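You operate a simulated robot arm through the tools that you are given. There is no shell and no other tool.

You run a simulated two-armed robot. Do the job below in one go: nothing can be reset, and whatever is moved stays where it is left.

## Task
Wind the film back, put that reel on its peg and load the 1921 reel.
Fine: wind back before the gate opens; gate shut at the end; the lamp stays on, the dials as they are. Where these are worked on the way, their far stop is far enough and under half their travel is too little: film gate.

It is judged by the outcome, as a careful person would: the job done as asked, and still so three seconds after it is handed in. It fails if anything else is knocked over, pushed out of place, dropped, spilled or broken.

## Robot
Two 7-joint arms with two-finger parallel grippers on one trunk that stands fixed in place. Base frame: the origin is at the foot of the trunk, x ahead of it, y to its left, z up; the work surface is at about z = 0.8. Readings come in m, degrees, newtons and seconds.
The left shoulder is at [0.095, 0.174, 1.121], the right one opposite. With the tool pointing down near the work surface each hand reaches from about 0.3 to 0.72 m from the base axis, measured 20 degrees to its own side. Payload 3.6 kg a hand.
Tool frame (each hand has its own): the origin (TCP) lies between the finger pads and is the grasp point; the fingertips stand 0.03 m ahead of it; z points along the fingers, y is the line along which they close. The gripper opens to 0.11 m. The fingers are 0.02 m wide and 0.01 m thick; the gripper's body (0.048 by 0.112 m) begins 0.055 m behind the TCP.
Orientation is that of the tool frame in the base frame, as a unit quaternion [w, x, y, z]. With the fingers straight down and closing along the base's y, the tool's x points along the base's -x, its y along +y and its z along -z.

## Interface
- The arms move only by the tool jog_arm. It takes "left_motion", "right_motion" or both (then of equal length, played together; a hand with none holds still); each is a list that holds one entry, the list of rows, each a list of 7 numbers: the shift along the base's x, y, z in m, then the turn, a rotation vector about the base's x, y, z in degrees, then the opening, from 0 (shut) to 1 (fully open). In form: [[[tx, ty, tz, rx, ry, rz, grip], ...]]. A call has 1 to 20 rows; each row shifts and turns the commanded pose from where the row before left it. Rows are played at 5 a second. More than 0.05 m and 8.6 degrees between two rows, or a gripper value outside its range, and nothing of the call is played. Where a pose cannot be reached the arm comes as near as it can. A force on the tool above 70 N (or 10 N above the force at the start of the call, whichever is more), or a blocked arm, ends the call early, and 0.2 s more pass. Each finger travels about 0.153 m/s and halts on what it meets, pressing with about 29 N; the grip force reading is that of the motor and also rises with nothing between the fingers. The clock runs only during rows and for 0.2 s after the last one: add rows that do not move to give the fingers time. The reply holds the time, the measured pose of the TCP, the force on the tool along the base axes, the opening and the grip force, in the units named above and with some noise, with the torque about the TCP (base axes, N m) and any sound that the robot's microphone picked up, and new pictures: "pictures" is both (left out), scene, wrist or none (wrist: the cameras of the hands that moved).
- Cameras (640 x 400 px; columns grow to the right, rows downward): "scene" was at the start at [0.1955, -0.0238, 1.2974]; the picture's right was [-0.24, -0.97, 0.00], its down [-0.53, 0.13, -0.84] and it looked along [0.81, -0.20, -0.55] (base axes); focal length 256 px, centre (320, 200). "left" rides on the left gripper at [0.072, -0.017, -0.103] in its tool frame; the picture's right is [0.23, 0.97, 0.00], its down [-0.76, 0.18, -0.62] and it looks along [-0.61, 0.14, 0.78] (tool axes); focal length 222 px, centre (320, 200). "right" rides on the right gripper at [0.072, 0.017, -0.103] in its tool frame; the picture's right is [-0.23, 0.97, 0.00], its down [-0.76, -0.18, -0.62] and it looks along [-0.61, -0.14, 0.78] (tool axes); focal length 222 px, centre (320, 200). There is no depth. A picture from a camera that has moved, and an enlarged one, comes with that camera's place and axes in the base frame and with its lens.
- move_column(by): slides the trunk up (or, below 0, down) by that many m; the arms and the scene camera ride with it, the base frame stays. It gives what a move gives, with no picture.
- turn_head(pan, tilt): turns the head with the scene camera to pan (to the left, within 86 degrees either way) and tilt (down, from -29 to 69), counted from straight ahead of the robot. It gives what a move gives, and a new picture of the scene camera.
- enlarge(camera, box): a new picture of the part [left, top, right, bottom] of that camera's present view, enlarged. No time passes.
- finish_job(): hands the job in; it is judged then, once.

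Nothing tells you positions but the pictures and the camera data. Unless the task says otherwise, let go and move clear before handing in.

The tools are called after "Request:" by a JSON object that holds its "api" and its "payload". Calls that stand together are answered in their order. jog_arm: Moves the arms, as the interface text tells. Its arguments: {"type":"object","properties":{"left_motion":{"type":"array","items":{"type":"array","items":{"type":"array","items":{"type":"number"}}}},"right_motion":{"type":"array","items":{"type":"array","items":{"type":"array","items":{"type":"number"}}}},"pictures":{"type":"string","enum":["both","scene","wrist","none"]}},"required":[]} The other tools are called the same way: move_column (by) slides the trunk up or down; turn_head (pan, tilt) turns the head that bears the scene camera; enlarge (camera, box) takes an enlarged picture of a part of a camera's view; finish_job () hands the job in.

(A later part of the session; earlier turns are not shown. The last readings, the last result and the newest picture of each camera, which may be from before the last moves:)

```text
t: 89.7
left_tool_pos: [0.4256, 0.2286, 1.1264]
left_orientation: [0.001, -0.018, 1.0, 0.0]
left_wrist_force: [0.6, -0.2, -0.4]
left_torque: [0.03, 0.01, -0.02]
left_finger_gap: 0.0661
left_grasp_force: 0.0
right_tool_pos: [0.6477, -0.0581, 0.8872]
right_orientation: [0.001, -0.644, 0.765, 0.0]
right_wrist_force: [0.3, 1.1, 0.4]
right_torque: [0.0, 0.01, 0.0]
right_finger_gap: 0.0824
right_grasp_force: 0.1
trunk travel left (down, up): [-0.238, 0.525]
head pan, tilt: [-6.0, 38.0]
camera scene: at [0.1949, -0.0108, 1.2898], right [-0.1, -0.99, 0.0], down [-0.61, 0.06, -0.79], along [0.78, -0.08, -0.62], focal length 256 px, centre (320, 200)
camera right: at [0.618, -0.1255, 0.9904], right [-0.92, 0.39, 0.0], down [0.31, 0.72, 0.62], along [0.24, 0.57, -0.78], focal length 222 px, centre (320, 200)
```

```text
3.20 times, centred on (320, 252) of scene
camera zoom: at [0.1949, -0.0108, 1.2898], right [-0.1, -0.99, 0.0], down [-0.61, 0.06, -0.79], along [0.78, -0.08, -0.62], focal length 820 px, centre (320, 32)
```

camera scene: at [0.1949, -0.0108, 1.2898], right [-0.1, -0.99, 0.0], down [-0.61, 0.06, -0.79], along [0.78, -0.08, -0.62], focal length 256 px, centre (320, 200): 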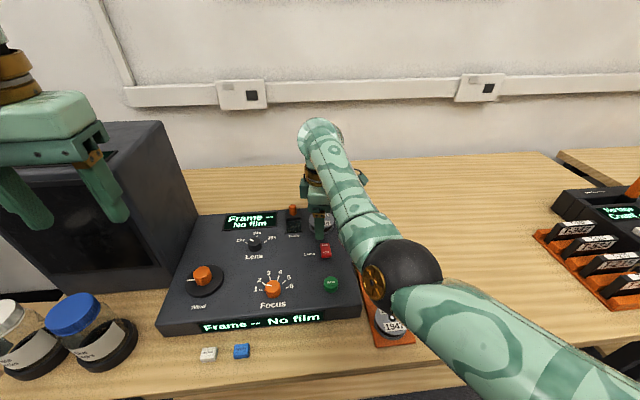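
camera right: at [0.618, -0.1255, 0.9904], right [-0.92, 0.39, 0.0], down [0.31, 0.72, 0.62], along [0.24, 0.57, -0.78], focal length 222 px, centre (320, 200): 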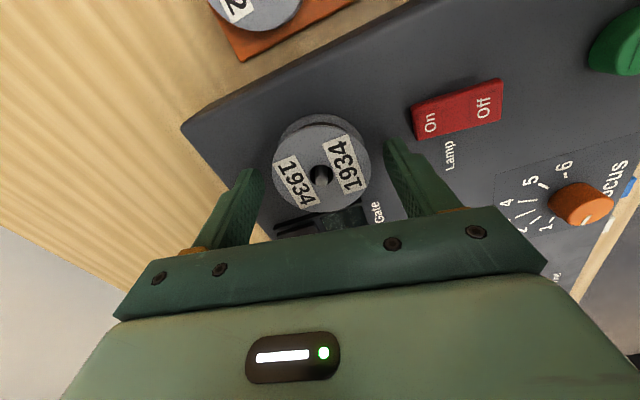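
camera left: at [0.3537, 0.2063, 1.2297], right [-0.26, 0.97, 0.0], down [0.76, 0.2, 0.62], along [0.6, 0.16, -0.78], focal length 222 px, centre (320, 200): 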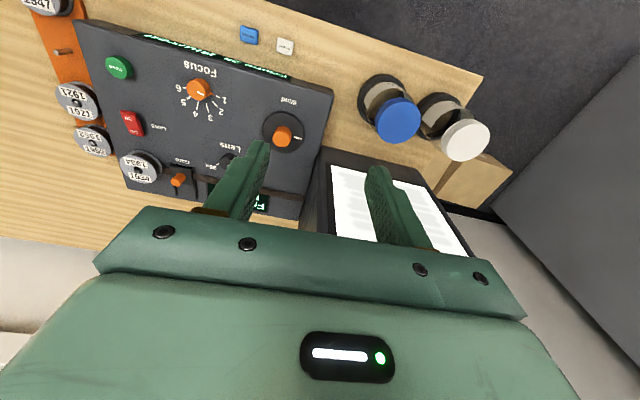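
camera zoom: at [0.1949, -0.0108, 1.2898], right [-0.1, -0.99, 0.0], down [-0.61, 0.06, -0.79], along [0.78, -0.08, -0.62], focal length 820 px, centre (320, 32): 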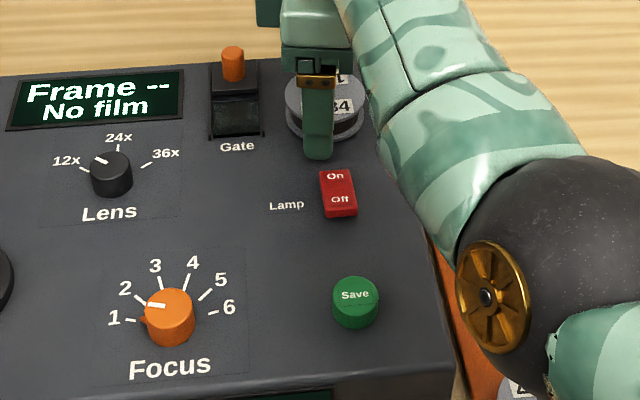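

Request:
{"api": "jog_arm", "payload": {"right_motion": [[[-0.001, 0, -0.003, 0, 0, 0, 0.75], [0, 0, 0, 0, 0, 0, 0.75], [0, 0, 0, 0, 0, 0, 0.4], [0, 0, 0, 0, 0, 0, 0.3], [0, 0, 0, 0, 0, 0, 0.3], [0, 0, 0, 0, 0, 0, 0.3]]], "pictures": "wrist"}}

Request:
{"api": "enlarge", "payload": {"camera": "right", "box": [180, 70, 460, 245]}}

```text
t: 91.1
left_tool_pos: [0.4249, 0.2272, 1.1255]
left_orientation: [0.0, -0.019, 1.0, 0.001]
left_wrist_force: [1.2, -0.1, -0.5]
left_torque: [0.0, -0.02, -0.01]
left_finger_gap: 0.066
left_grasp_force: 0.0
right_tool_pos: [0.646, -0.0587, 0.8857]
right_orientation: [0.001, -0.643, 0.766, 0.0]
right_wrist_force: [0.8, 0.4, -0.1]
right_torque: [-0.05, 0.0, 0.01]
right_finger_gap: 0.0616
right_grasp_force: 28.7
trunk travel left (down, up): [-0.238, 0.525]
head pan, tilt: [-6.0, 38.0]
camera right: at [0.6171, -0.1254, 0.988], right [-0.92, 0.39, 0.0], down [0.31, 0.72, 0.62], along [0.24, 0.57, -0.78], focal length 222 px, centre (320, 200)
```

right: 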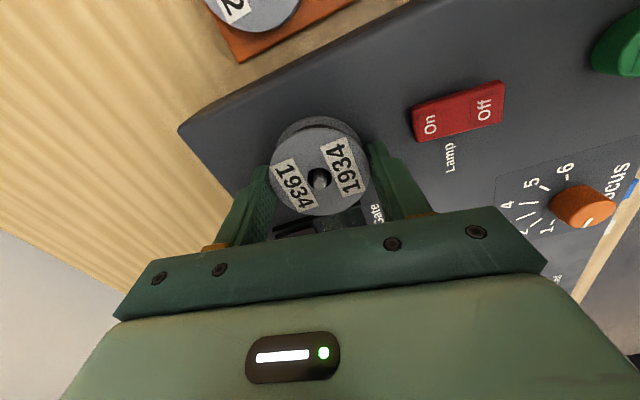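

```text
2.29 times, centred on (320, 158) of right
camera zoom: at [0.6171, -0.1254, 0.988], right [-0.92, 0.39, 0.0], down [0.31, 0.72, 0.62], along [0.24, 0.57, -0.78], focal length 508 px, centre (320, 297)
```

zoom: 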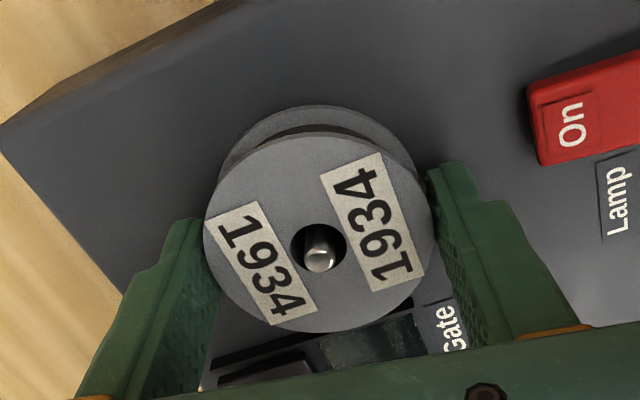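

The reel is held at 61.6 mm. I'll firm the grip and lift it straight up off the spindle.

Request:
{"api": "jog_arm", "payload": {"right_motion": [[[0, 0, 0, 0, 0, 0, 0.1], [0, 0, 0.008, 0, 0, 0, 0.1], [0, 0, 0.01, 0, 0, 0, 0.1], [0, 0, 0.015, 0, 0, 0, 0.1], [0, 0, 0.02, 0, 0, 0, 0.1], [0, 0, 0, 0, 0, 0, 0.1]]]}}

Request:
{"api": "enlarge", "payload": {"camera": "right", "box": [180, 70, 460, 245]}}

Request:
{"api": "enlarge", "payload": {"camera": "scene", "box": [220, 150, 420, 275]}}

```text
t: 92.5
left_tool_pos: [0.4267, 0.2277, 1.1256]
left_orientation: [0.0, -0.019, 1.0, 0.0]
left_wrist_force: [0.4, -0.8, 0.3]
left_torque: [0.0, -0.02, 0.03]
left_finger_gap: 0.066
left_grasp_force: 0.0
right_tool_pos: [0.6456, -0.0584, 0.9376]
right_orientation: [0.0, -0.643, 0.766, 0.001]
right_wrist_force: [-0.5, 0.4, -1.0]
right_torque: [0.0, 0.03, 0.0]
right_finger_gap: 0.0616
right_grasp_force: 29.0
trunk travel left (down, up): [-0.238, 0.525]
head pan, tilt: [-6.0, 38.0]
camera scene: at [0.1952, -0.0109, 1.2897], right [-0.1, -0.99, 0.0], down [-0.61, 0.06, -0.79], along [0.78, -0.08, -0.62], focal length 256 px, centre (320, 200)
camera right: at [0.6173, -0.1259, 1.0408], right [-0.92, 0.39, 0.0], down [0.31, 0.72, 0.62], along [0.24, 0.57, -0.78], focal length 222 px, centre (320, 200)
```

scene: 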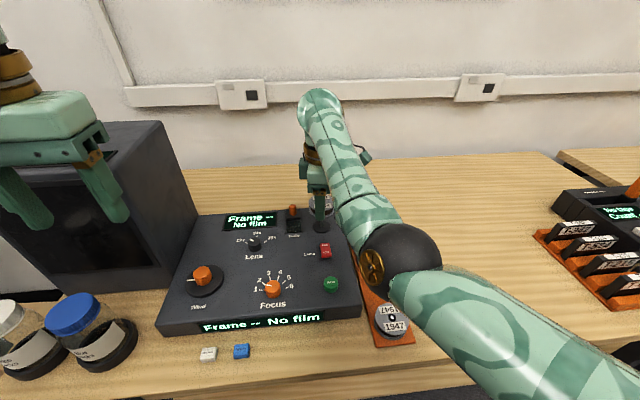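
right: 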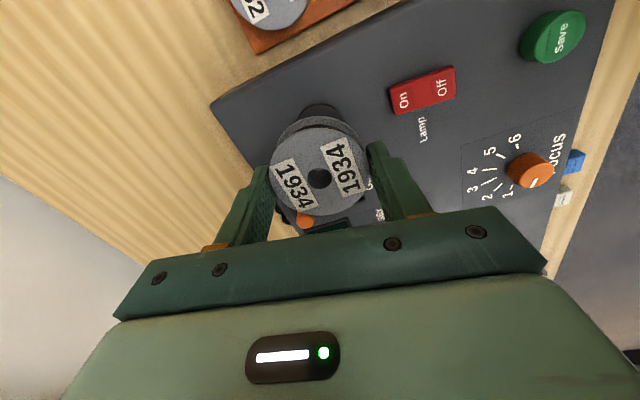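

```text
2.29 times, centred on (320, 158) of right
camera zoom: at [0.6173, -0.1259, 1.0408], right [-0.92, 0.39, 0.0], down [0.31, 0.72, 0.62], along [0.24, 0.57, -0.78], focal length 508 px, centre (320, 297)
```

zoom: 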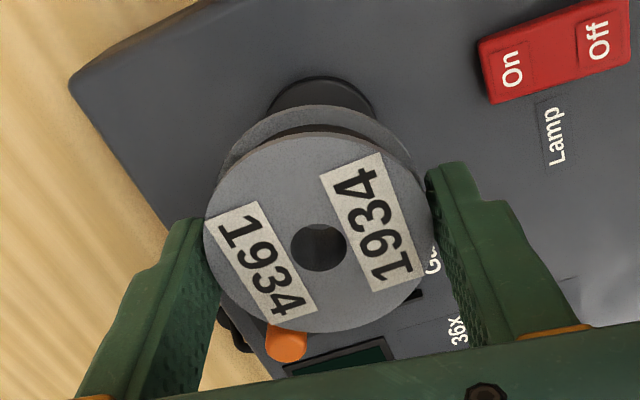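

```text
3.20 times, centred on (320, 212) of scene
camera zoom: at [0.1952, -0.0109, 1.2897], right [-0.1, -0.99, 0.0], down [-0.61, 0.06, -0.79], along [0.78, -0.08, -0.62], focal length 820 px, centre (320, 160)
```

zoom: 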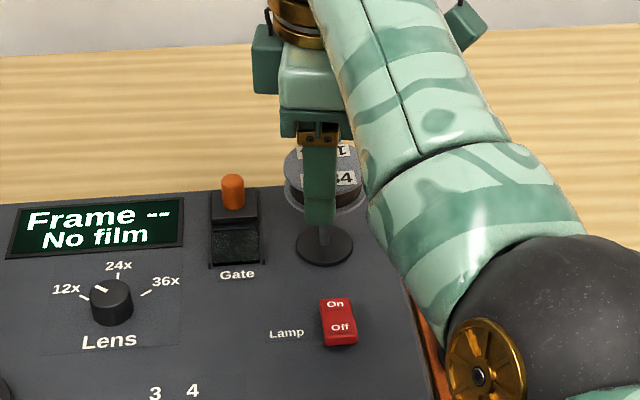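

The 1934 reel is off its spindle and held firmly. I'll carry it over towards the empty peg, turning the fingers back so they close along y on the rack.

Request:
{"api": "jog_arm", "payload": {"right_motion": [[[0, 0, 0.015, 0, 0, 0, 0.1], [-0.0154, -0.0108, 0.005, 0, 0, -8, 0.1], [-0.0154, -0.0108, 0, 0, 0, -8, 0.1], [-0.0154, -0.0108, 0, 0, 0, -8, 0.1], [-0.0154, -0.0108, 0, 0, 0, -8, 0.1], [-0.0154, -0.0108, 0, 0, 0, -8, 0.1], [-0.0154, -0.0108, 0, 0, 0, -8, 0.1], [-0.0154, -0.0108, 0, 0, 0, -8, 0.1], [-0.0154, -0.0108, 0, 0, 0, -8, 0.1], [-0.0154, -0.0108, 0, 0, 0, -8, 0.1], [-0.0154, -0.0108, 0, 0, 0, -8, 0.1], [0, 0, 0, 0, 0, 0, 0.1]]]}}

Request:
{"api": "enlarge", "payload": {"camera": "right", "box": [180, 70, 460, 245]}}

Request:
{"api": "enlarge", "payload": {"camera": "scene", "box": [280, 200, 480, 350]}}

```text
t: 95.1
left_tool_pos: [0.426, 0.2278, 1.1259]
left_orientation: [0.0, -0.018, 1.0, 0.0]
left_wrist_force: [-0.5, 0.0, -1.1]
left_torque: [0.02, 0.0, 0.02]
left_finger_gap: 0.0659
left_grasp_force: 0.0
right_tool_pos: [0.6133, -0.1627, 0.9029]
right_orientation: [0.001, 0.0, 1.0, -0.001]
right_wrist_force: [-0.9, 1.2, -0.5]
right_torque: [0.0, 0.03, -0.03]
right_finger_gap: 0.0614
right_grasp_force: 28.6
right hand out of reach, approached as far as the arm can: row 2, 3, 4, 5, 6, 7, 8, 9, 10, 11
trunk travel left (down, up): [-0.238, 0.525]
head pan, tilt: [-6.0, 38.0]
camera scene: at [0.195, -0.0108, 1.2898], right [-0.1, -0.99, 0.0], down [-0.61, 0.06, -0.79], along [0.78, -0.08, -0.62], focal length 256 px, centre (320, 200)
camera right: at [0.5417, -0.1436, 1.0068], right [0.23, 0.97, 0.0], down [0.76, -0.18, 0.62], along [0.61, -0.14, -0.78], focal length 222 px, centre (320, 200)
```

scene: 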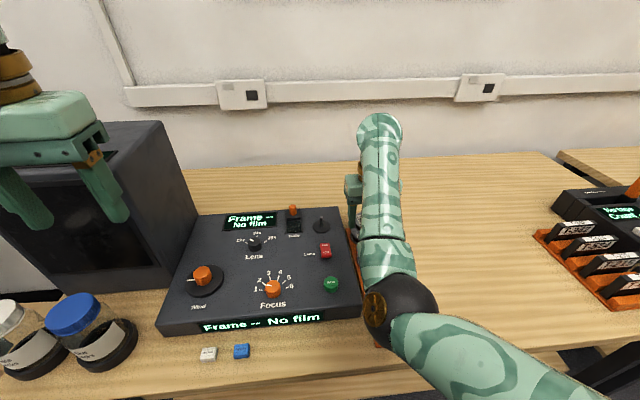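
right: 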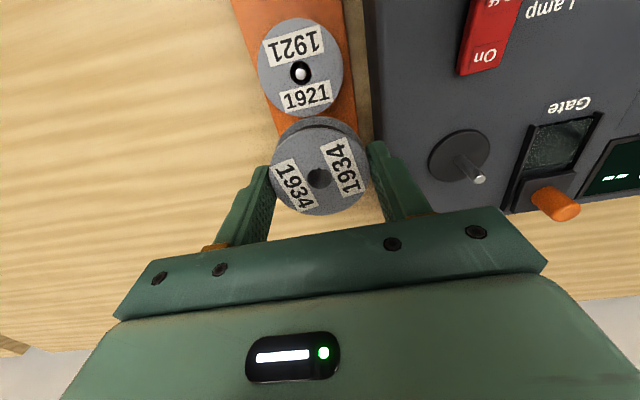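

```text
2.29 times, centred on (320, 158) of right
camera zoom: at [0.5417, -0.1436, 1.0068], right [0.23, 0.97, 0.0], down [0.76, -0.18, 0.62], along [0.61, -0.14, -0.78], focal length 508 px, centre (320, 297)
```

zoom: 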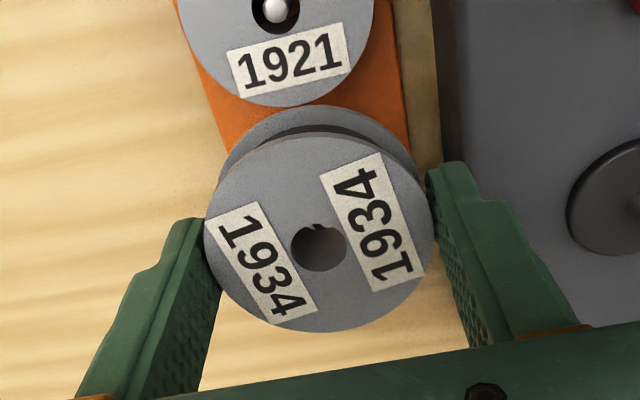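

```text
2.67 times, centred on (380, 275) of scene
camera zoom: at [0.195, -0.0108, 1.2898], right [-0.1, -0.99, 0.0], down [-0.61, 0.06, -0.79], along [0.78, -0.08, -0.62], focal length 683 px, centre (160, 0)
```

zoom: 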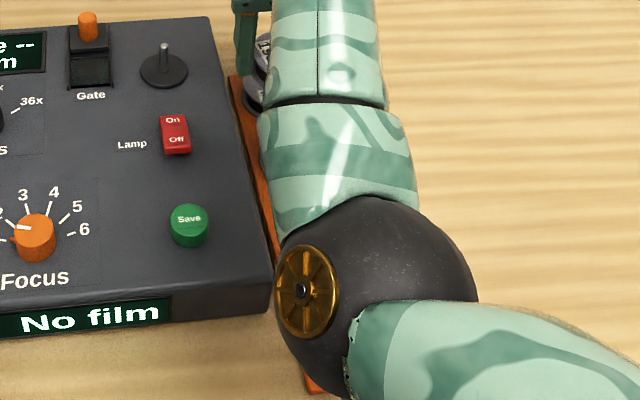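

The reel is still held, but the arm stopped short: its elbow has sagged under the forearm and the wrist is against a limit. I'll raise the hand away from the rack and look at how the elbow lies before going on.

Request:
{"api": "jog_arm", "payload": {"right_motion": [[[0, 0, 0.02, 0, 0, 0, 0.1], [0, 0, 0.03, 0, 0, 0, 0.1], [0, 0, 0.03, 0, 0, 0, 0.1], [0, 0, 0.03, 0, 0, 0, 0.1], [0, 0, 0, 0, 0, 0, 0.1]]]}}

```text
t: 96.3
left_tool_pos: [0.4268, 0.2266, 1.1266]
left_orientation: [0.001, -0.018, 1.0, 0.0]
left_wrist_force: [-0.7, 0.6, -0.7]
left_torque: [-0.02, 0.0, -0.03]
left_finger_gap: 0.0659
left_grasp_force: 0.0
right_tool_pos: [0.6488, -0.1664, 1.0041]
right_orientation: [0.001, -0.001, 1.0, 0.0]
right_wrist_force: [0.2, -0.4, -1.2]
right_torque: [0.03, 0.02, 0.02]
right_finger_gap: 0.0615
right_grasp_force: 28.9
right hand out of reach, approached as far as the arm can: row 1, 2, 3, 4
trunk travel left (down, up): [-0.238, 0.525]
head pan, tilt: [-6.0, 38.0]
camera scene: at [0.1953, -0.011, 1.2897], right [-0.1, -0.99, 0.0], down [-0.61, 0.06, -0.79], along [0.78, -0.08, -0.62], focal length 256 px, centre (320, 200)
camera right: at [0.5764, -0.1478, 1.1064], right [0.23, 0.97, 0.0], down [0.76, -0.18, 0.62], along [0.61, -0.14, -0.78], focal length 222 px, centre (320, 200)
```

scene: 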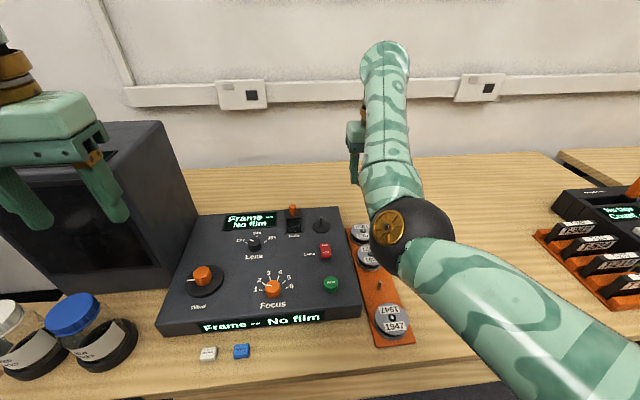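
right: 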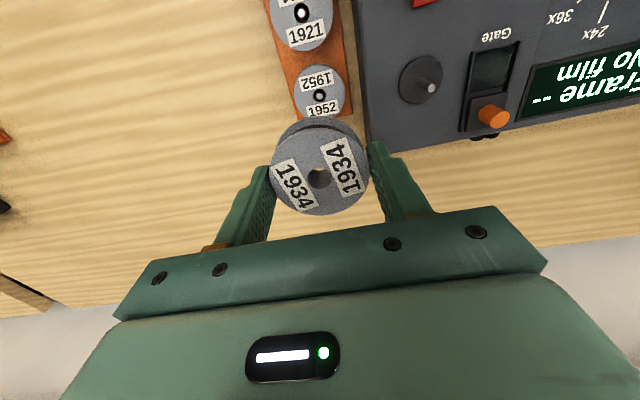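

The wrist is limited because the elbow hangs below the forearm. Raising the trunk will let the forearm point downwards and free the wrist, so I'll raise it by 0.2 m with the reel held high, then check.

Request:
{"api": "move_column", "payload": {"by": 0.2}}

Request:
{"api": "jog_arm", "payload": {"right_motion": [[[0, 0, -0.03, 0, 0, 0, 0.1], [0, 0, -0.04, 0, 0, 0, 0.1], [0, 0, -0.04, 0, 0, 0, 0.1], [0, 0, -0.04, 0, 0, 0, 0.1], [-0.005, 0, -0.04, 0, 0, 0, 0.1], [-0.01, 0, -0.03, 0, 0, 0, 0.1], [0, 0, 0, 0, 0, 0, 0.1]]]}}

```text
t: 98.5
left_tool_pos: [0.4262, 0.2276, 1.3253]
left_orientation: [0.0, -0.019, 1.0, 0.0]
left_wrist_force: [-0.1, 0.5, 0.5]
left_torque: [0.0, 0.0, 0.01]
left_finger_gap: 0.0661
left_grasp_force: 0.2
right_tool_pos: [0.637, -0.1658, 1.2265]
right_orientation: [0.02, -0.001, 1.0, -0.001]
right_wrist_force: [0.0, 0.2, -1.4]
right_torque: [0.0, 0.0, -0.01]
right_finger_gap: 0.0614
right_grasp_force: 29.1
trunk travel left (down, up): [-0.438, 0.325]
head pan, tilt: [-6.0, 38.0]
```

```text
t: 100.1
left_tool_pos: [0.4259, 0.2264, 1.3258]
left_orientation: [0.0, -0.018, 1.0, 0.0]
left_wrist_force: [-0.2, -0.6, 0.8]
left_torque: [-0.03, -0.01, -0.01]
left_finger_gap: 0.0661
left_grasp_force: 0.0
right_tool_pos: [0.6226, -0.1651, 1.0057]
right_orientation: [0.021, -0.001, 1.0, -0.001]
right_wrist_force: [0.3, -0.5, -0.5]
right_torque: [-0.02, -0.01, 0.0]
right_finger_gap: 0.0615
right_grasp_force: 29.1
trunk travel left (down, up): [-0.438, 0.325]
head pan, tilt: [-6.0, 38.0]
camera scene: at [0.1227, -0.011, 1.4933], right [-0.1, -0.99, 0.0], down [-0.61, 0.06, -0.79], along [0.78, -0.08, -0.62], focal length 256 px, centre (320, 200)
camera right: at [0.5466, -0.1477, 1.1061], right [0.22, 0.97, 0.01], down [0.74, -0.18, 0.65], along [0.64, -0.14, -0.76], focal length 222 px, centre (320, 200)
```

scene: 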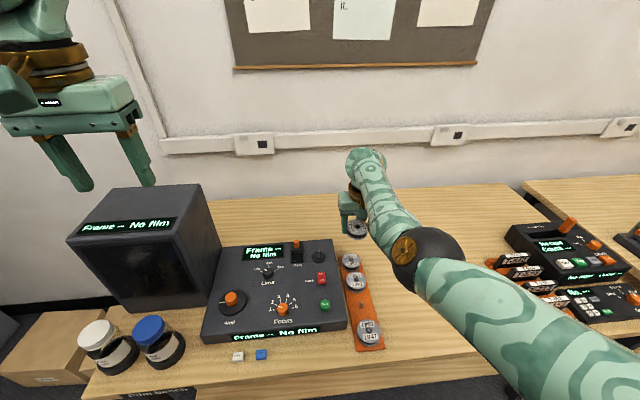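
right: 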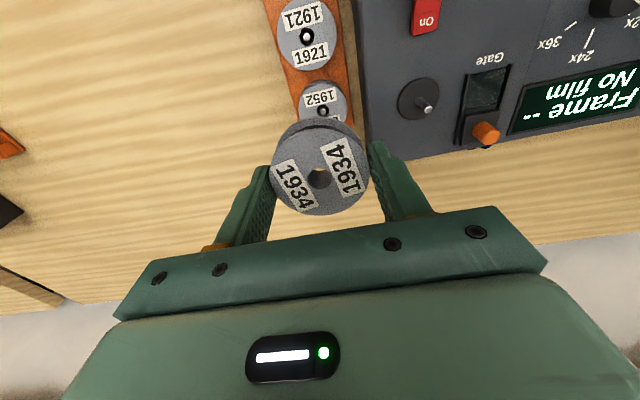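

The arm moves freely again and the reel is still held. I'll correct the small tilt and carry the reel over the empty peg.

Request:
{"api": "jog_arm", "payload": {"right_motion": [[[0, 0, -0.02, 0, 2.4, 0, 0.1], [-0.01, 0, -0.02, 0, 0, 0, 0.1], [-0.02, 0, -0.01, 0, 0, 0, 0.1], [-0.02, 0, 0, 0, 0, 0, 0.1], [-0.02, 0, 0, 0, 0, 0, 0.1], [-0.02, 0, 0, 0, 0, 0, 0.1], [-0.02, 0, 0, 0, 0, 0, 0.1], [-0.0106, 0, 0, 0, 0, 0, 0.1], [0, 0, 0, 0, 0, 0, 0.1]]]}}

Request:
{"api": "enlarge", "payload": {"camera": "right", "box": [180, 50, 460, 225]}}

Request:
{"api": "enlarge", "payload": {"camera": "scene", "box": [280, 200, 460, 370]}}

```text
t: 102.3
left_tool_pos: [0.4259, 0.2268, 1.3263]
left_orientation: [0.0, -0.018, 1.0, 0.0]
left_wrist_force: [0.3, 0.2, -0.1]
left_torque: [0.02, 0.03, -0.05]
left_finger_gap: 0.066
left_grasp_force: 0.0
right_tool_pos: [0.533, -0.1898, 1.0028]
right_orientation: [0.051, 0.014, 0.999, -0.012]
right_wrist_force: [1.1, -0.1, -0.7]
right_torque: [-0.03, 0.0, -0.01]
right_finger_gap: 0.0617
right_grasp_force: 29.4
right hand out of reach, approached as far as the arm can: row 1
trunk travel left (down, up): [-0.438, 0.325]
head pan, tilt: [-6.0, 38.0]
stopped in row 9 (right hand): the arm was blocked; the commanded pose is now the measured one
camera scene: at [0.1226, -0.0111, 1.4932], right [-0.1, -0.99, 0.0], down [-0.61, 0.06, -0.79], along [0.78, -0.08, -0.62], focal length 256 px, centre (320, 200)
camera right: at [0.452, -0.1671, 1.0991], right [0.25, 0.97, 0.0], down [0.69, -0.18, 0.7], along [0.68, -0.18, -0.71], focal length 222 px, centre (320, 200)
```

scene: 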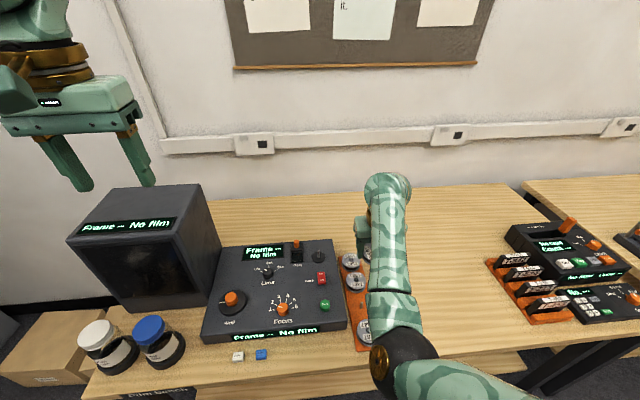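
right: 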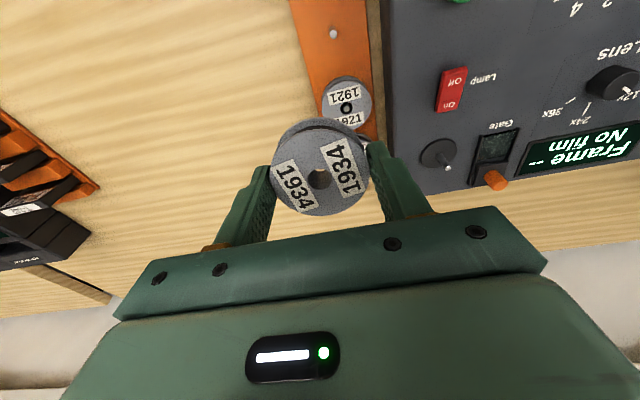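

```text
2.29 times, centred on (320, 138) of right
camera zoom: at [0.452, -0.1671, 1.0991], right [0.25, 0.97, 0.0], down [0.69, -0.18, 0.7], along [0.68, -0.18, -0.71], focal length 508 px, centre (320, 343)
```

zoom: 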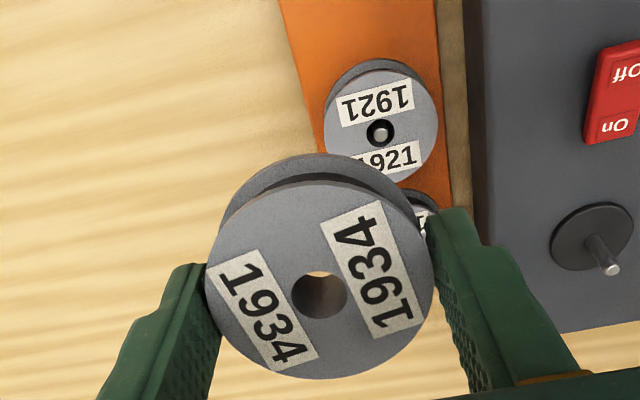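

```text
2.35 times, centred on (370, 285) of scene
camera zoom: at [0.1226, -0.0111, 1.4932], right [-0.1, -0.99, 0.0], down [-0.61, 0.06, -0.79], along [0.78, -0.08, -0.62], focal length 603 px, centre (202, 0)
```

zoom: 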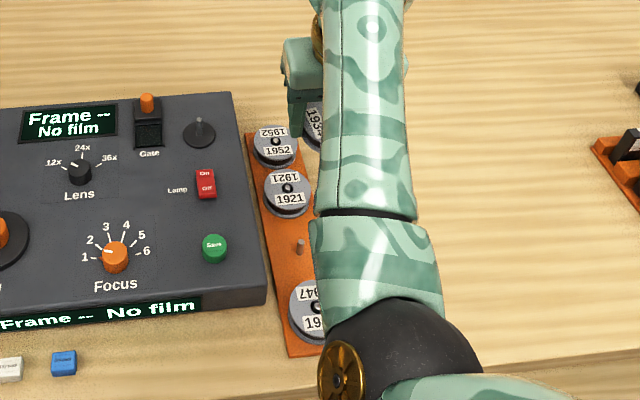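

The arm is blocked by its own wrist limit with the elbow hanging straight down; the reel is untouched and held. I'll extend a little, then roll the hand sideways in free air to swing the elbow outwards.

Request:
{"api": "jog_arm", "payload": {"right_motion": [[[0.02, 0, 0, 0, 0, 0, 0.1], [0.02, 0, 0, 0, 0, 0, 0.1], [0.01, 0, 0.01, 0, 0, 0, 0.1], [0, 0, 0.01, -8, 0, 0, 0.1], [0, 0, 0.01, -8, 0, 0, 0.1], [0, 0, 0.01, -8, 0, 0, 0.1], [0, 0, 0.01, -8, 0, 0, 0.1], [0, 0, 0.01, -8, 0, 0, 0.1], [0, 0, 0, 0, 0, 0, 0.1]]]}}

```text
t: 104.3
left_tool_pos: [0.4238, 0.227, 1.3268]
left_orientation: [-0.001, -0.018, 1.0, 0.0]
left_wrist_force: [-0.4, 0.6, 0.8]
left_torque: [-0.02, 0.0, -0.02]
left_finger_gap: 0.0661
left_grasp_force: 0.1
right_tool_pos: [0.5829, -0.1843, 1.0633]
right_orientation: [0.049, -0.008, 0.935, -0.35]
right_wrist_force: [-0.6, -0.2, -0.4]
right_torque: [0.01, 0.03, 0.02]
right_finger_gap: 0.0614
right_grasp_force: 28.7
trunk travel left (down, up): [-0.438, 0.325]
head pan, tilt: [-6.0, 38.0]
camera scene: at [0.1226, -0.0111, 1.4932], right [-0.1, -0.99, 0.0], down [-0.61, 0.06, -0.79], along [0.78, -0.08, -0.62], focal length 256 px, centre (320, 200)
camera right: at [0.5004, -0.1066, 1.1226], right [0.25, 0.75, -0.62], down [0.69, 0.31, 0.65], along [0.68, -0.59, -0.44], focal length 222 px, centre (320, 200)
```

scene: 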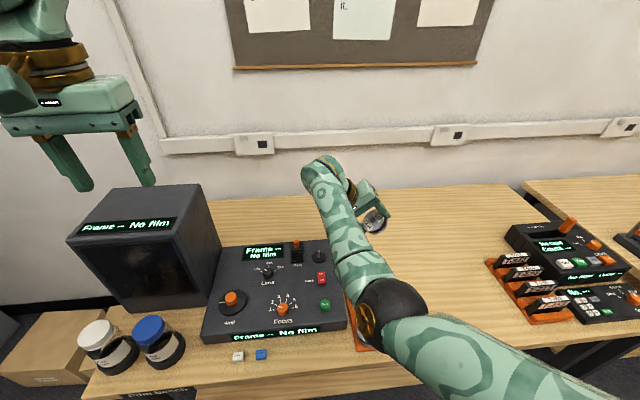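
right: 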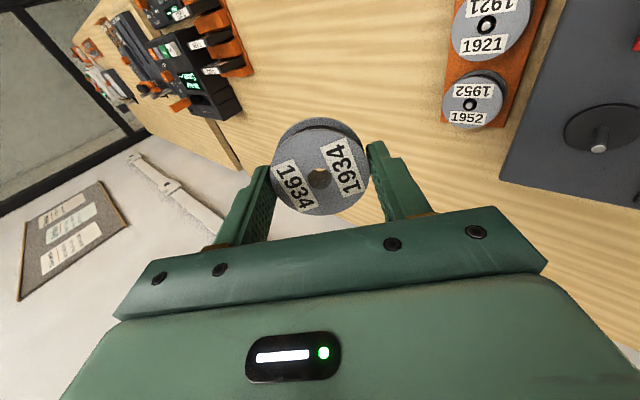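

The elbow is still nearly under the arm. Rolling the hand the other way, fingers inward, should make the wrist limit push the elbow outwards, so I'll try that in free air.

Request:
{"api": "jog_arm", "payload": {"right_motion": [[[0, 0, 0, 8, 0, 0, 0.1], [0, 0, 0, 8, 0, 0, 0.1], [0, 0, 0, 8, 0, 0, 0.1], [0, 0, 0, 8, 0, 0, 0.1], [0, 0, 0, 8, 0, 0, 0.1], [0, 0, 0, 8, 0, 0, 0.1], [0, 0, 0, 8, 0, 0, 0.1], [0, 0, 0, 8, 0, 0, 0.1], [0, 0, 0, 8, 0, 0, 0.1], [0, 0, 0, 8, 0, 0, 0.1], [0, 0, 0, 0, 0, 0, 0.1]]]}}

```text
t: 106.7
left_tool_pos: [0.4255, 0.2278, 1.3265]
left_orientation: [0.001, -0.019, 1.0, 0.0]
left_wrist_force: [0.1, 0.0, 0.2]
left_torque: [-0.01, 0.0, 0.0]
left_finger_gap: 0.0656
left_grasp_force: 0.1
right_tool_pos: [0.5819, -0.1843, 1.0618]
right_orientation: [0.042, 0.025, 0.941, 0.334]
right_wrist_force: [0.3, -0.6, -0.3]
right_torque: [-0.05, -0.03, 0.0]
right_finger_gap: 0.0617
right_grasp_force: 28.6
trunk travel left (down, up): [-0.438, 0.325]
head pan, tilt: [-6.0, 38.0]
camera scene: at [0.1225, -0.0106, 1.4932], right [-0.1, -0.99, 0.0], down [-0.61, 0.06, -0.79], along [0.78, -0.08, -0.62], focal length 256 px, centre (320, 200)
camera right: at [0.5008, -0.229, 1.1484], right [0.25, 0.74, 0.63], down [0.69, -0.59, 0.42], along [0.68, 0.33, -0.66], focal length 222 px, centre (320, 200)
```

scene: 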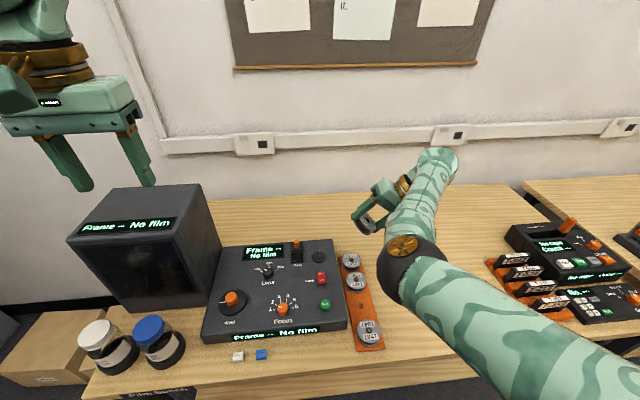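
right: 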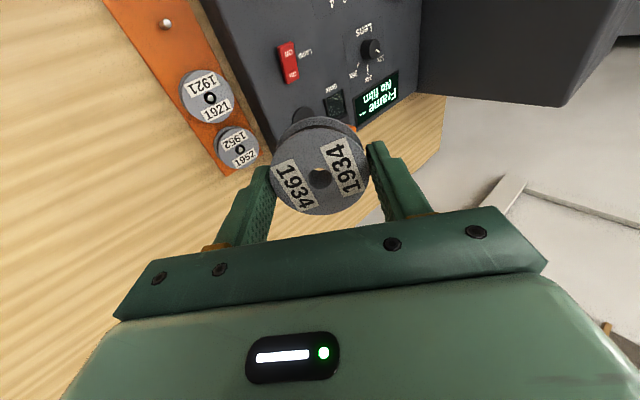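

Request:
{"api": "jog_arm", "payload": {"right_motion": [[[-0.02, -0.005, 0, 0, 0, 0, 0.1], [-0.02, -0.005, 0, 0, 0, 0, 0.1], [-0.02, -0.005, 0, 0, 0, 0, 0.1], [-0.02, -0.005, 0, 0, 0, 0, 0.1], [-0.02, -0.005, 0, 0, 0, 0, 0.1], [0, 0, 0, 0, 0, 0, 0.1]]]}}

```text
t: 108.1
left_tool_pos: [0.4245, 0.2277, 1.3262]
left_orientation: [0.0, -0.018, 1.0, 0.001]
left_wrist_force: [0.1, -0.4, 0.4]
left_torque: [-0.02, -0.02, 0.01]
left_finger_gap: 0.066
left_grasp_force: 0.1
right_tool_pos: [0.5251, -0.2217, 1.0381]
right_orientation: [0.042, 0.025, 0.941, 0.335]
right_wrist_force: [0.1, 0.1, 0.0]
right_torque: [0.02, -0.03, -0.02]
right_finger_gap: 0.0615
right_grasp_force: 28.5
right hand out of reach, approached as far as the arm can: row 3, 4, 5
trunk travel left (down, up): [-0.438, 0.325]
head pan, tilt: [-6.0, 38.0]
camera scene: at [0.1226, -0.0108, 1.4932], right [-0.1, -0.99, 0.0], down [-0.61, 0.06, -0.79], along [0.78, -0.08, -0.62], focal length 256 px, centre (320, 200)
camera right: at [0.444, -0.2654, 1.1245], right [0.25, 0.74, 0.63], down [0.69, -0.59, 0.42], along [0.68, 0.33, -0.66], focal length 222 px, centre (320, 200)
```

scene: 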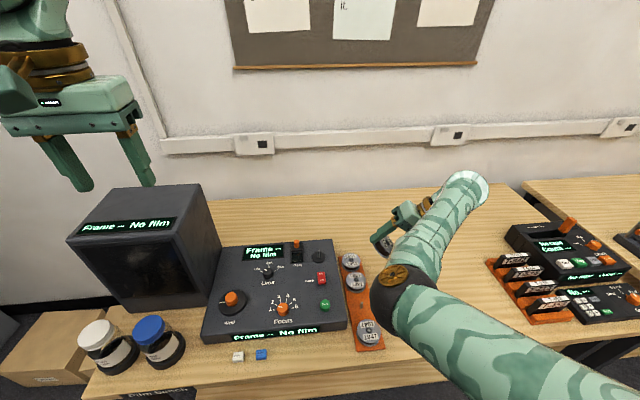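
right: 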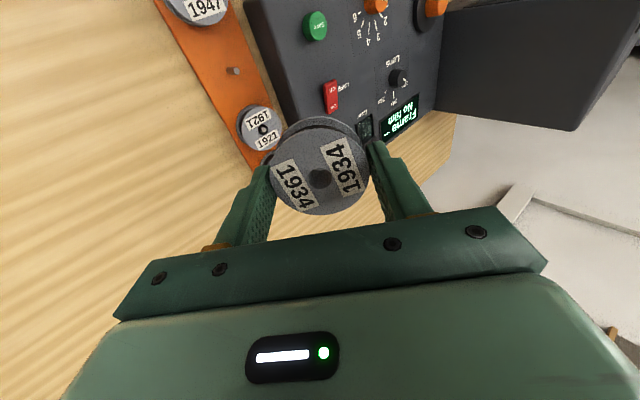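

The elbow doesn't move while the arm is bent. With the arm straight, a roll of the hand is shared by the upper arm, so I'll stretch forward in free air, roll the hand there, then retract and check the elbow.

Request:
{"api": "jog_arm", "payload": {"right_motion": [[[0.029, 0.023, 0.02, 0, 0, 0, 0.1], [0.029, 0.023, 0.02, 0, 0, 0, 0.1], [0.029, 0.023, 0.02, 0, 0, 0, 0.1], [0.029, 0.023, 0.02, 0, 0, 0, 0.1], [0.029, 0.023, 0.02, 0, 0, 0, 0.1], [0.029, 0.023, 0.02, 0, 0, 0, 0.1], [0, 0, 0, 0, 0, 0, 0.1]]]}}

Request:
{"api": "jog_arm", "payload": {"right_motion": [[[0.01, -0.0211, -0.0153, -8, 0, 0, 0.1], [0.005, -0.023, -0.0122, -8, 0, 0, 0.1], [0.005, -0.0246, -0.0089, -8, 0, 0, 0.1], [0.005, -0.0255, -0.0054, -8, 0, 0, 0.1], [0.005, -0.026, -0.0018, -8, 0, 0, 0.1], [0.005, -0.026, 0.0018, -8, 0, 0, 0.1], [0.005, -0.0255, 0.0054, -8, 0, 0, 0.1], [0.005, -0.0246, 0.0089, -8, 0, 0, 0.1], [0.005, -0.023, 0.0122, -8, 0, 0, 0.1], [0.005, -0.0211, 0.0153, -8, 0, 0, 0.1], [0, 0, 0, 0, 0, 0, 0.1]]]}}

```text
t: 109.7
left_tool_pos: [0.4263, 0.2272, 1.326]
left_orientation: [0.001, -0.019, 1.0, 0.001]
left_wrist_force: [-0.4, -0.4, 0.8]
left_torque: [0.02, 0.01, 0.01]
left_finger_gap: 0.0659
left_grasp_force: 0.1
right_tool_pos: [0.6592, -0.1175, 1.1441]
right_orientation: [0.041, 0.027, 0.941, 0.334]
right_wrist_force: [-0.1, 0.2, -0.6]
right_torque: [-0.03, -0.01, 0.0]
right_finger_gap: 0.0612
right_grasp_force: 28.9
right hand out of reach, approached as far as the arm can: row 5, 6
trunk travel left (down, up): [-0.438, 0.325]
head pan, tilt: [-6.0, 38.0]
camera scene: at [0.1229, -0.0111, 1.4932], right [-0.1, -0.99, 0.0], down [-0.61, 0.06, -0.79], along [0.78, -0.08, -0.62], focal length 256 px, centre (320, 200)
camera right: at [0.579, -0.1624, 1.2301], right [0.25, 0.74, 0.63], down [0.69, -0.59, 0.42], along [0.68, 0.33, -0.66], focal length 222 px, centre (320, 200)
```

scene: 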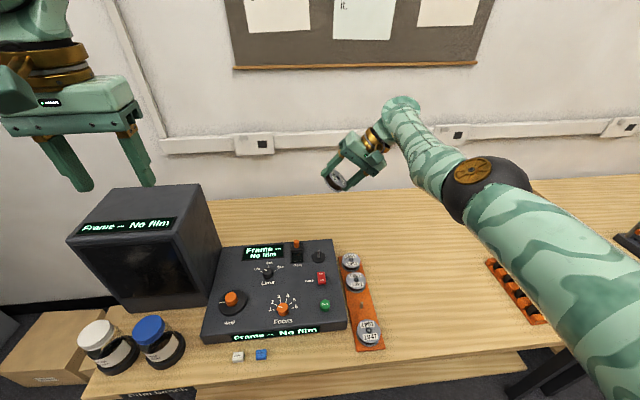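
right: 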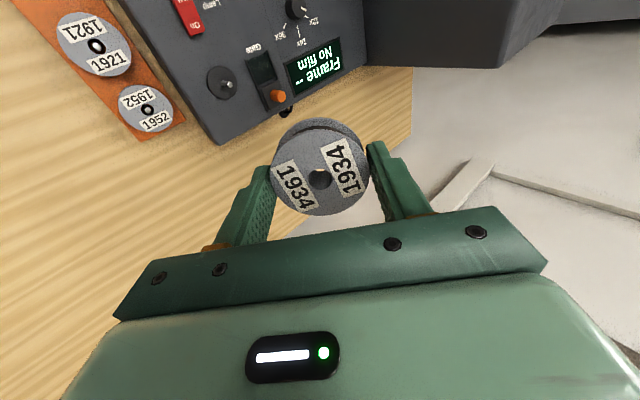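

```text
t: 112.1
left_tool_pos: [0.4254, 0.2269, 1.3256]
left_orientation: [0.0, -0.019, 1.0, -0.001]
left_wrist_force: [0.6, -0.4, 0.5]
left_torque: [-0.03, -0.01, 0.01]
left_finger_gap: 0.0657
left_grasp_force: 0.0
right_tool_pos: [0.6574, -0.3798, 1.1403]
right_orientation: [0.048, -0.007, 0.935, -0.35]
right_wrist_force: [-0.7, 0.3, -1.2]
right_torque: [0.03, 0.03, -0.01]
right_finger_gap: 0.0615
right_grasp_force: 29.3
right hand out of reach, approached as far as the arm can: row 1, 2, 3, 4, 5, 6, 7, 8, 9, 10
trunk travel left (down, up): [-0.438, 0.325]
head pan, tilt: [-6.0, 38.0]
camera scene: at [0.1228, -0.0111, 1.4932], right [-0.1, -0.99, 0.0], down [-0.61, 0.06, -0.79], along [0.78, -0.08, -0.62], focal length 256 px, centre (320, 200)
camera right: at [0.5764, -0.3022, 1.2006], right [0.25, 0.75, -0.62], down [0.69, 0.31, 0.65], along [0.68, -0.59, -0.44], focal length 222 px, centre (320, 200)
```

scene: 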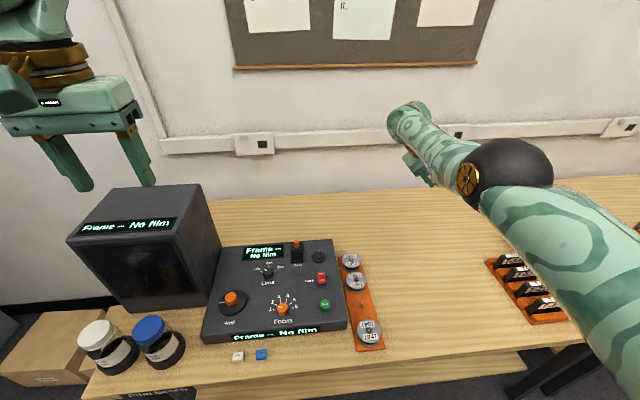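
right: 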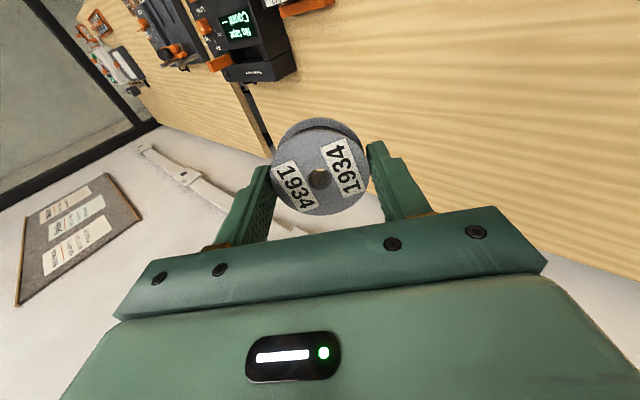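

Request:
{"api": "jog_arm", "payload": {"right_motion": [[[-0.02, 0, 0, 0, 0, 0, 0.1], [-0.02, 0, 0, 0, 0, 0, 0.1], [-0.02, 0, 0, 0, 0, 0, 0.1], [-0.02, 0, 0, 0, 0, 0, 0.1], [0, 0, 0, 0, 0, 0, 0.1]]], "pictures": "scene"}}

```text
t: 113.3
left_tool_pos: [0.4252, 0.2276, 1.3257]
left_orientation: [-0.001, -0.019, 1.0, 0.001]
left_wrist_force: [-0.1, 0.2, 0.7]
left_torque: [0.01, 0.0, 0.01]
left_finger_gap: 0.0659
left_grasp_force: 0.0
right_tool_pos: [0.6573, -0.3803, 1.1398]
right_orientation: [0.048, -0.007, 0.935, -0.35]
right_wrist_force: [-0.6, 0.5, -1.0]
right_torque: [0.01, 0.02, 0.0]
right_finger_gap: 0.0615
right_grasp_force: 29.3
right hand out of reach, approached as far as the arm can: row 1, 2, 3, 4
trunk travel left (down, up): [-0.438, 0.325]
head pan, tilt: [-6.0, 38.0]
camera scene: at [0.1227, -0.0111, 1.4932], right [-0.1, -0.99, 0.0], down [-0.61, 0.06, -0.79], along [0.78, -0.08, -0.62], focal length 256 px, centre (320, 200)
```

scene: 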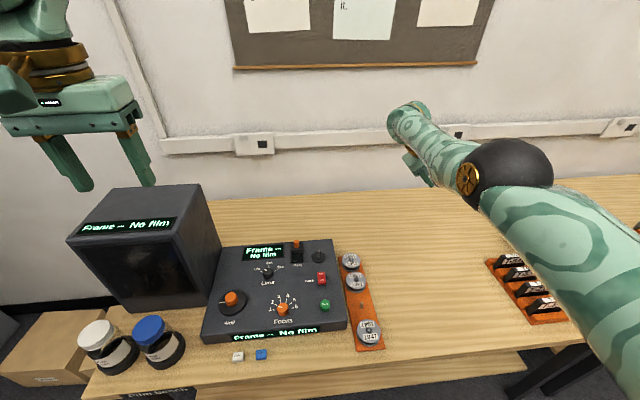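

The arm is fully straight, so a plain retraction does nothing. I'll roll further while straight, then leave by moving sideways to the left, which should bend the elbow outwards.

Request:
{"api": "jog_arm", "payload": {"right_motion": [[[0.003, -0.0187, 0.0181, -8, 0, 0, 0.1], [0.003, -0.0161, 0.0206, -8, 0, 0, 0.1], [0.003, -0.0131, 0.0226, -8, 0, 0, 0.1], [0.003, -0.0097, 0.0241, -8, 0, 0, 0.1], [0.003, -0.0064, 0.0252, -8, 0, 0, 0.1], [0, 0, 0, 0, 0, 0, 0.1]]], "pictures": "scene"}}

Request:
{"api": "jog_arm", "payload": {"right_motion": [[[-0.01, 0.03, 0, 0, 0, 0, 0.1], [-0.015, 0.03, 0, 0, 0, 0, 0.1], [-0.02, 0.03, 0, 0, 0, 0, 0.1], [-0.02, 0.03, 0, 0, 0, 0, 0.1], [-0.02, 0.03, 0, 0, 0, 0, 0.1], [0, 0, 0, 0, 0, 0, 0.1]]], "pictures": "scene"}}

```text
t: 114.7
left_tool_pos: [0.4263, 0.2272, 1.3262]
left_orientation: [0.0, -0.018, 1.0, 0.0]
left_wrist_force: [-0.2, -0.4, 0.0]
left_torque: [-0.01, 0.01, 0.0]
left_finger_gap: 0.066
left_grasp_force: 0.1
right_tool_pos: [0.6582, -0.448, 1.2534]
right_orientation: [0.043, -0.023, 0.759, -0.649]
right_wrist_force: [-0.2, -0.1, 0.2]
right_torque: [0.0, 0.02, -0.01]
right_finger_gap: 0.0614
right_grasp_force: 29.4
right hand out of reach, approached as far as the arm can: row 2, 4
trunk travel left (down, up): [-0.438, 0.325]
head pan, tilt: [-6.0, 38.0]
camera scene: at [0.1225, -0.0107, 1.4932], right [-0.1, -0.99, 0.0], down [-0.61, 0.06, -0.79], along [0.78, -0.08, -0.62], focal length 256 px, centre (320, 200)
```

scene: 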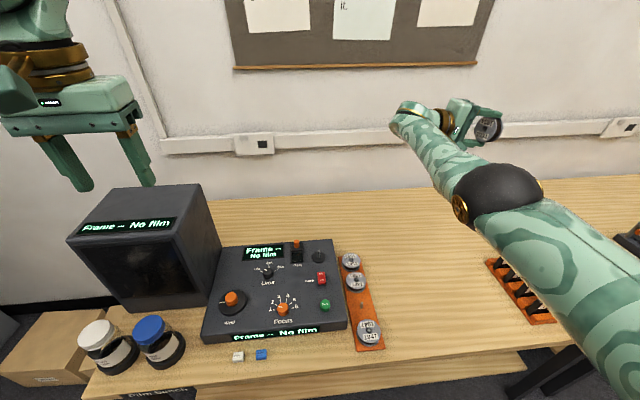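

```text
t: 116.1
left_tool_pos: [0.4263, 0.2264, 1.3265]
left_orientation: [0.0, -0.019, 1.0, 0.0]
left_wrist_force: [0.6, -0.2, -0.1]
left_torque: [-0.01, 0.01, 0.02]
left_finger_gap: 0.0661
left_grasp_force: 0.0
right_tool_pos: [0.5758, -0.2991, 1.2519]
right_orientation: [0.044, -0.023, 0.76, -0.648]
right_wrist_force: [0.2, 0.0, -1.0]
right_torque: [0.04, 0.01, -0.03]
right_finger_gap: 0.0613
right_grasp_force: 28.8
trunk travel left (down, up): [-0.438, 0.325]
head pan, tilt: [-6.0, 38.0]
camera scene: at [0.1231, -0.0118, 1.4932], right [-0.1, -0.99, 0.0], down [-0.61, 0.06, -0.79], along [0.78, -0.08, -0.62], focal length 256 px, centre (320, 200)
```

scene: 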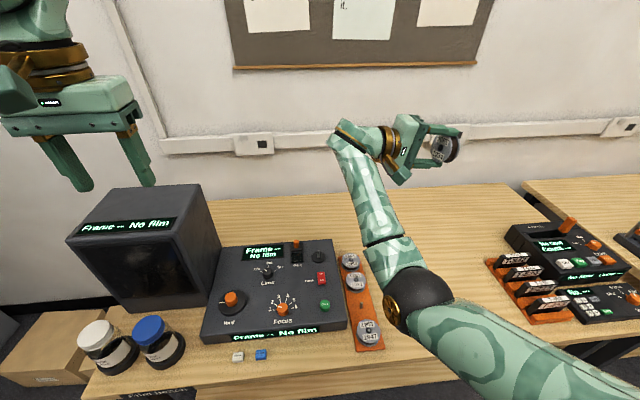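

The elbow swung about 60° and is now slightly outside. Repeating this cycle should bring it fully out: unroll with the arm bent, stretch, then roll while straight. First the unroll.

Request:
{"api": "jog_arm", "payload": {"right_motion": [[[0.01, 0, -0.04, 0, 0, 0, 0.1], [0.01, 0, -0.04, 0, 0, 0, 0.1], [0.01, 0, -0.04, 0, 0, 0, 0.1], [0, 0.0064, -0.0252, 8, 0, 0, 0.1], [0, 0.0097, -0.0241, 8, 0, 0, 0.1], [0, 0.0131, -0.0226, 8, 0, 0, 0.1], [0, 0.0161, -0.0206, 8, 0, 0, 0.1], [0, 0.0187, -0.0181, 8, 0, 0, 0.1], [0, 0.0211, -0.0153, 8, 0, 0, 0.1], [0, 0.023, -0.0122, 8, 0, 0, 0.1], [0, 0.0246, -0.0089, 8, 0, 0, 0.1], [0, 0.0255, -0.0054, 8, 0, 0, 0.1], [0, 0.026, -0.0018, 8, 0, 0, 0.1], [0, 0, 0, 0, 0, 0, 0.1]]], "pictures": "both"}}

```text
t: 119.1
left_tool_pos: [0.4264, 0.2264, 1.3258]
left_orientation: [0.0, -0.018, 1.0, 0.0]
left_wrist_force: [0.5, -0.2, 0.0]
left_torque: [-0.02, 0.01, 0.0]
left_finger_gap: 0.066
left_grasp_force: 0.1
right_tool_pos: [0.6066, -0.1136, 0.9786]
right_orientation: [0.048, 0.01, 0.999, -0.008]
right_wrist_force: [0.4, 0.0, -0.6]
right_torque: [0.02, 0.01, 0.01]
right_finger_gap: 0.0614
right_grasp_force: 28.9
trunk travel left (down, up): [-0.438, 0.325]
head pan, tilt: [-6.0, 38.0]
camera scene: at [0.1226, -0.011, 1.4932], right [-0.1, -0.99, 0.0], down [-0.61, 0.06, -0.79], along [0.78, -0.08, -0.62], focal length 256 px, centre (320, 200)
camera right: at [0.5248, -0.0918, 1.0747], right [0.25, 0.97, 0.01], down [0.69, -0.18, 0.7], along [0.68, -0.17, -0.72], focal length 222 px, centre (320, 200)
```

scene: 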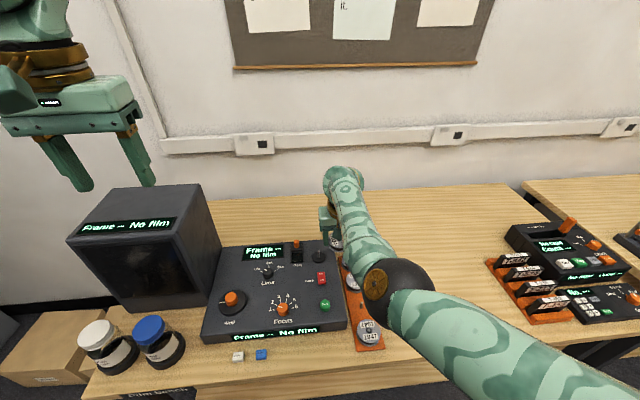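
right: 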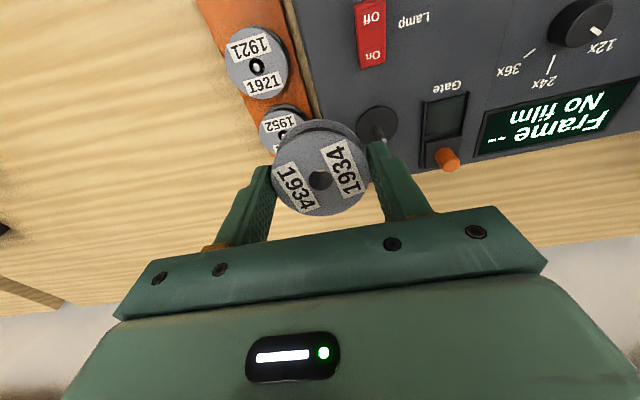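

Still straight down, but the cycle works safely. I'll do a larger one: roll further inward while bent, stretch, then roll 160° outward while straight.

Request:
{"api": "jog_arm", "payload": {"right_motion": [[[0, 0.026, 0.0018, 8, 0, 0, 0.1], [0, 0.0255, 0.0054, 8, 0, 0, 0.1], [0, 0.0246, 0.0089, 8, 0, 0, 0.1], [0, 0.023, 0.0122, 8, 0, 0, 0.1], [0, 0.0211, 0.0153, 8, 0, 0, 0.1], [0, 0.0187, 0.0181, 8, 0, 0, 0.1], [0, 0.0161, 0.0206, 8, 0, 0, 0.1], [0, 0.0131, 0.0226, 8, 0, 0, 0.1], [0, 0.0097, 0.0241, 8, 0, 0, 0.1], [0, 0.0064, 0.0252, 8, 0, 0, 0.1], [0.02, 0, 0.01, 0, 0, 0, 0.1], [0.03, 0, 0.01, 0, 0, 0, 0.1], [0.03, 0, 0.01, 0, 0, 0, 0.1], [0.03, 0, 0.01, 0, 0, 0, 0.1], [0, 0, 0, 0, 0, 0, 0.1]]], "pictures": "scene"}}

```text
t: 122.3
left_tool_pos: [0.4273, 0.2279, 1.3269]
left_orientation: [0.0, -0.018, 1.0, 0.0]
left_wrist_force: [-1.3, -0.7, 0.6]
left_torque: [0.0, 0.01, -0.02]
left_finger_gap: 0.0662
left_grasp_force: 0.0
right_tool_pos: [0.6447, 0.043, 1.1889]
right_orientation: [0.03, 0.04, 0.771, 0.635]
right_wrist_force: [-0.1, 0.3, -1.3]
right_torque: [0.0, 0.0, -0.03]
right_finger_gap: 0.0616
right_grasp_force: 29.3
right hand out of reach, approached as far as the arm can: row 12, 13, 14
trunk travel left (down, up): [-0.438, 0.325]
head pan, tilt: [-6.0, 38.0]
camera scene: at [0.1225, -0.0108, 1.4932], right [-0.1, -0.99, 0.0], down [-0.61, 0.06, -0.79], along [0.78, -0.08, -0.62], focal length 256 px, centre (320, 200)
```

scene: 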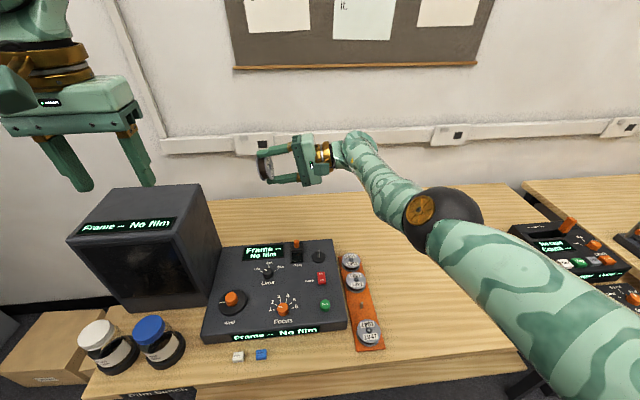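

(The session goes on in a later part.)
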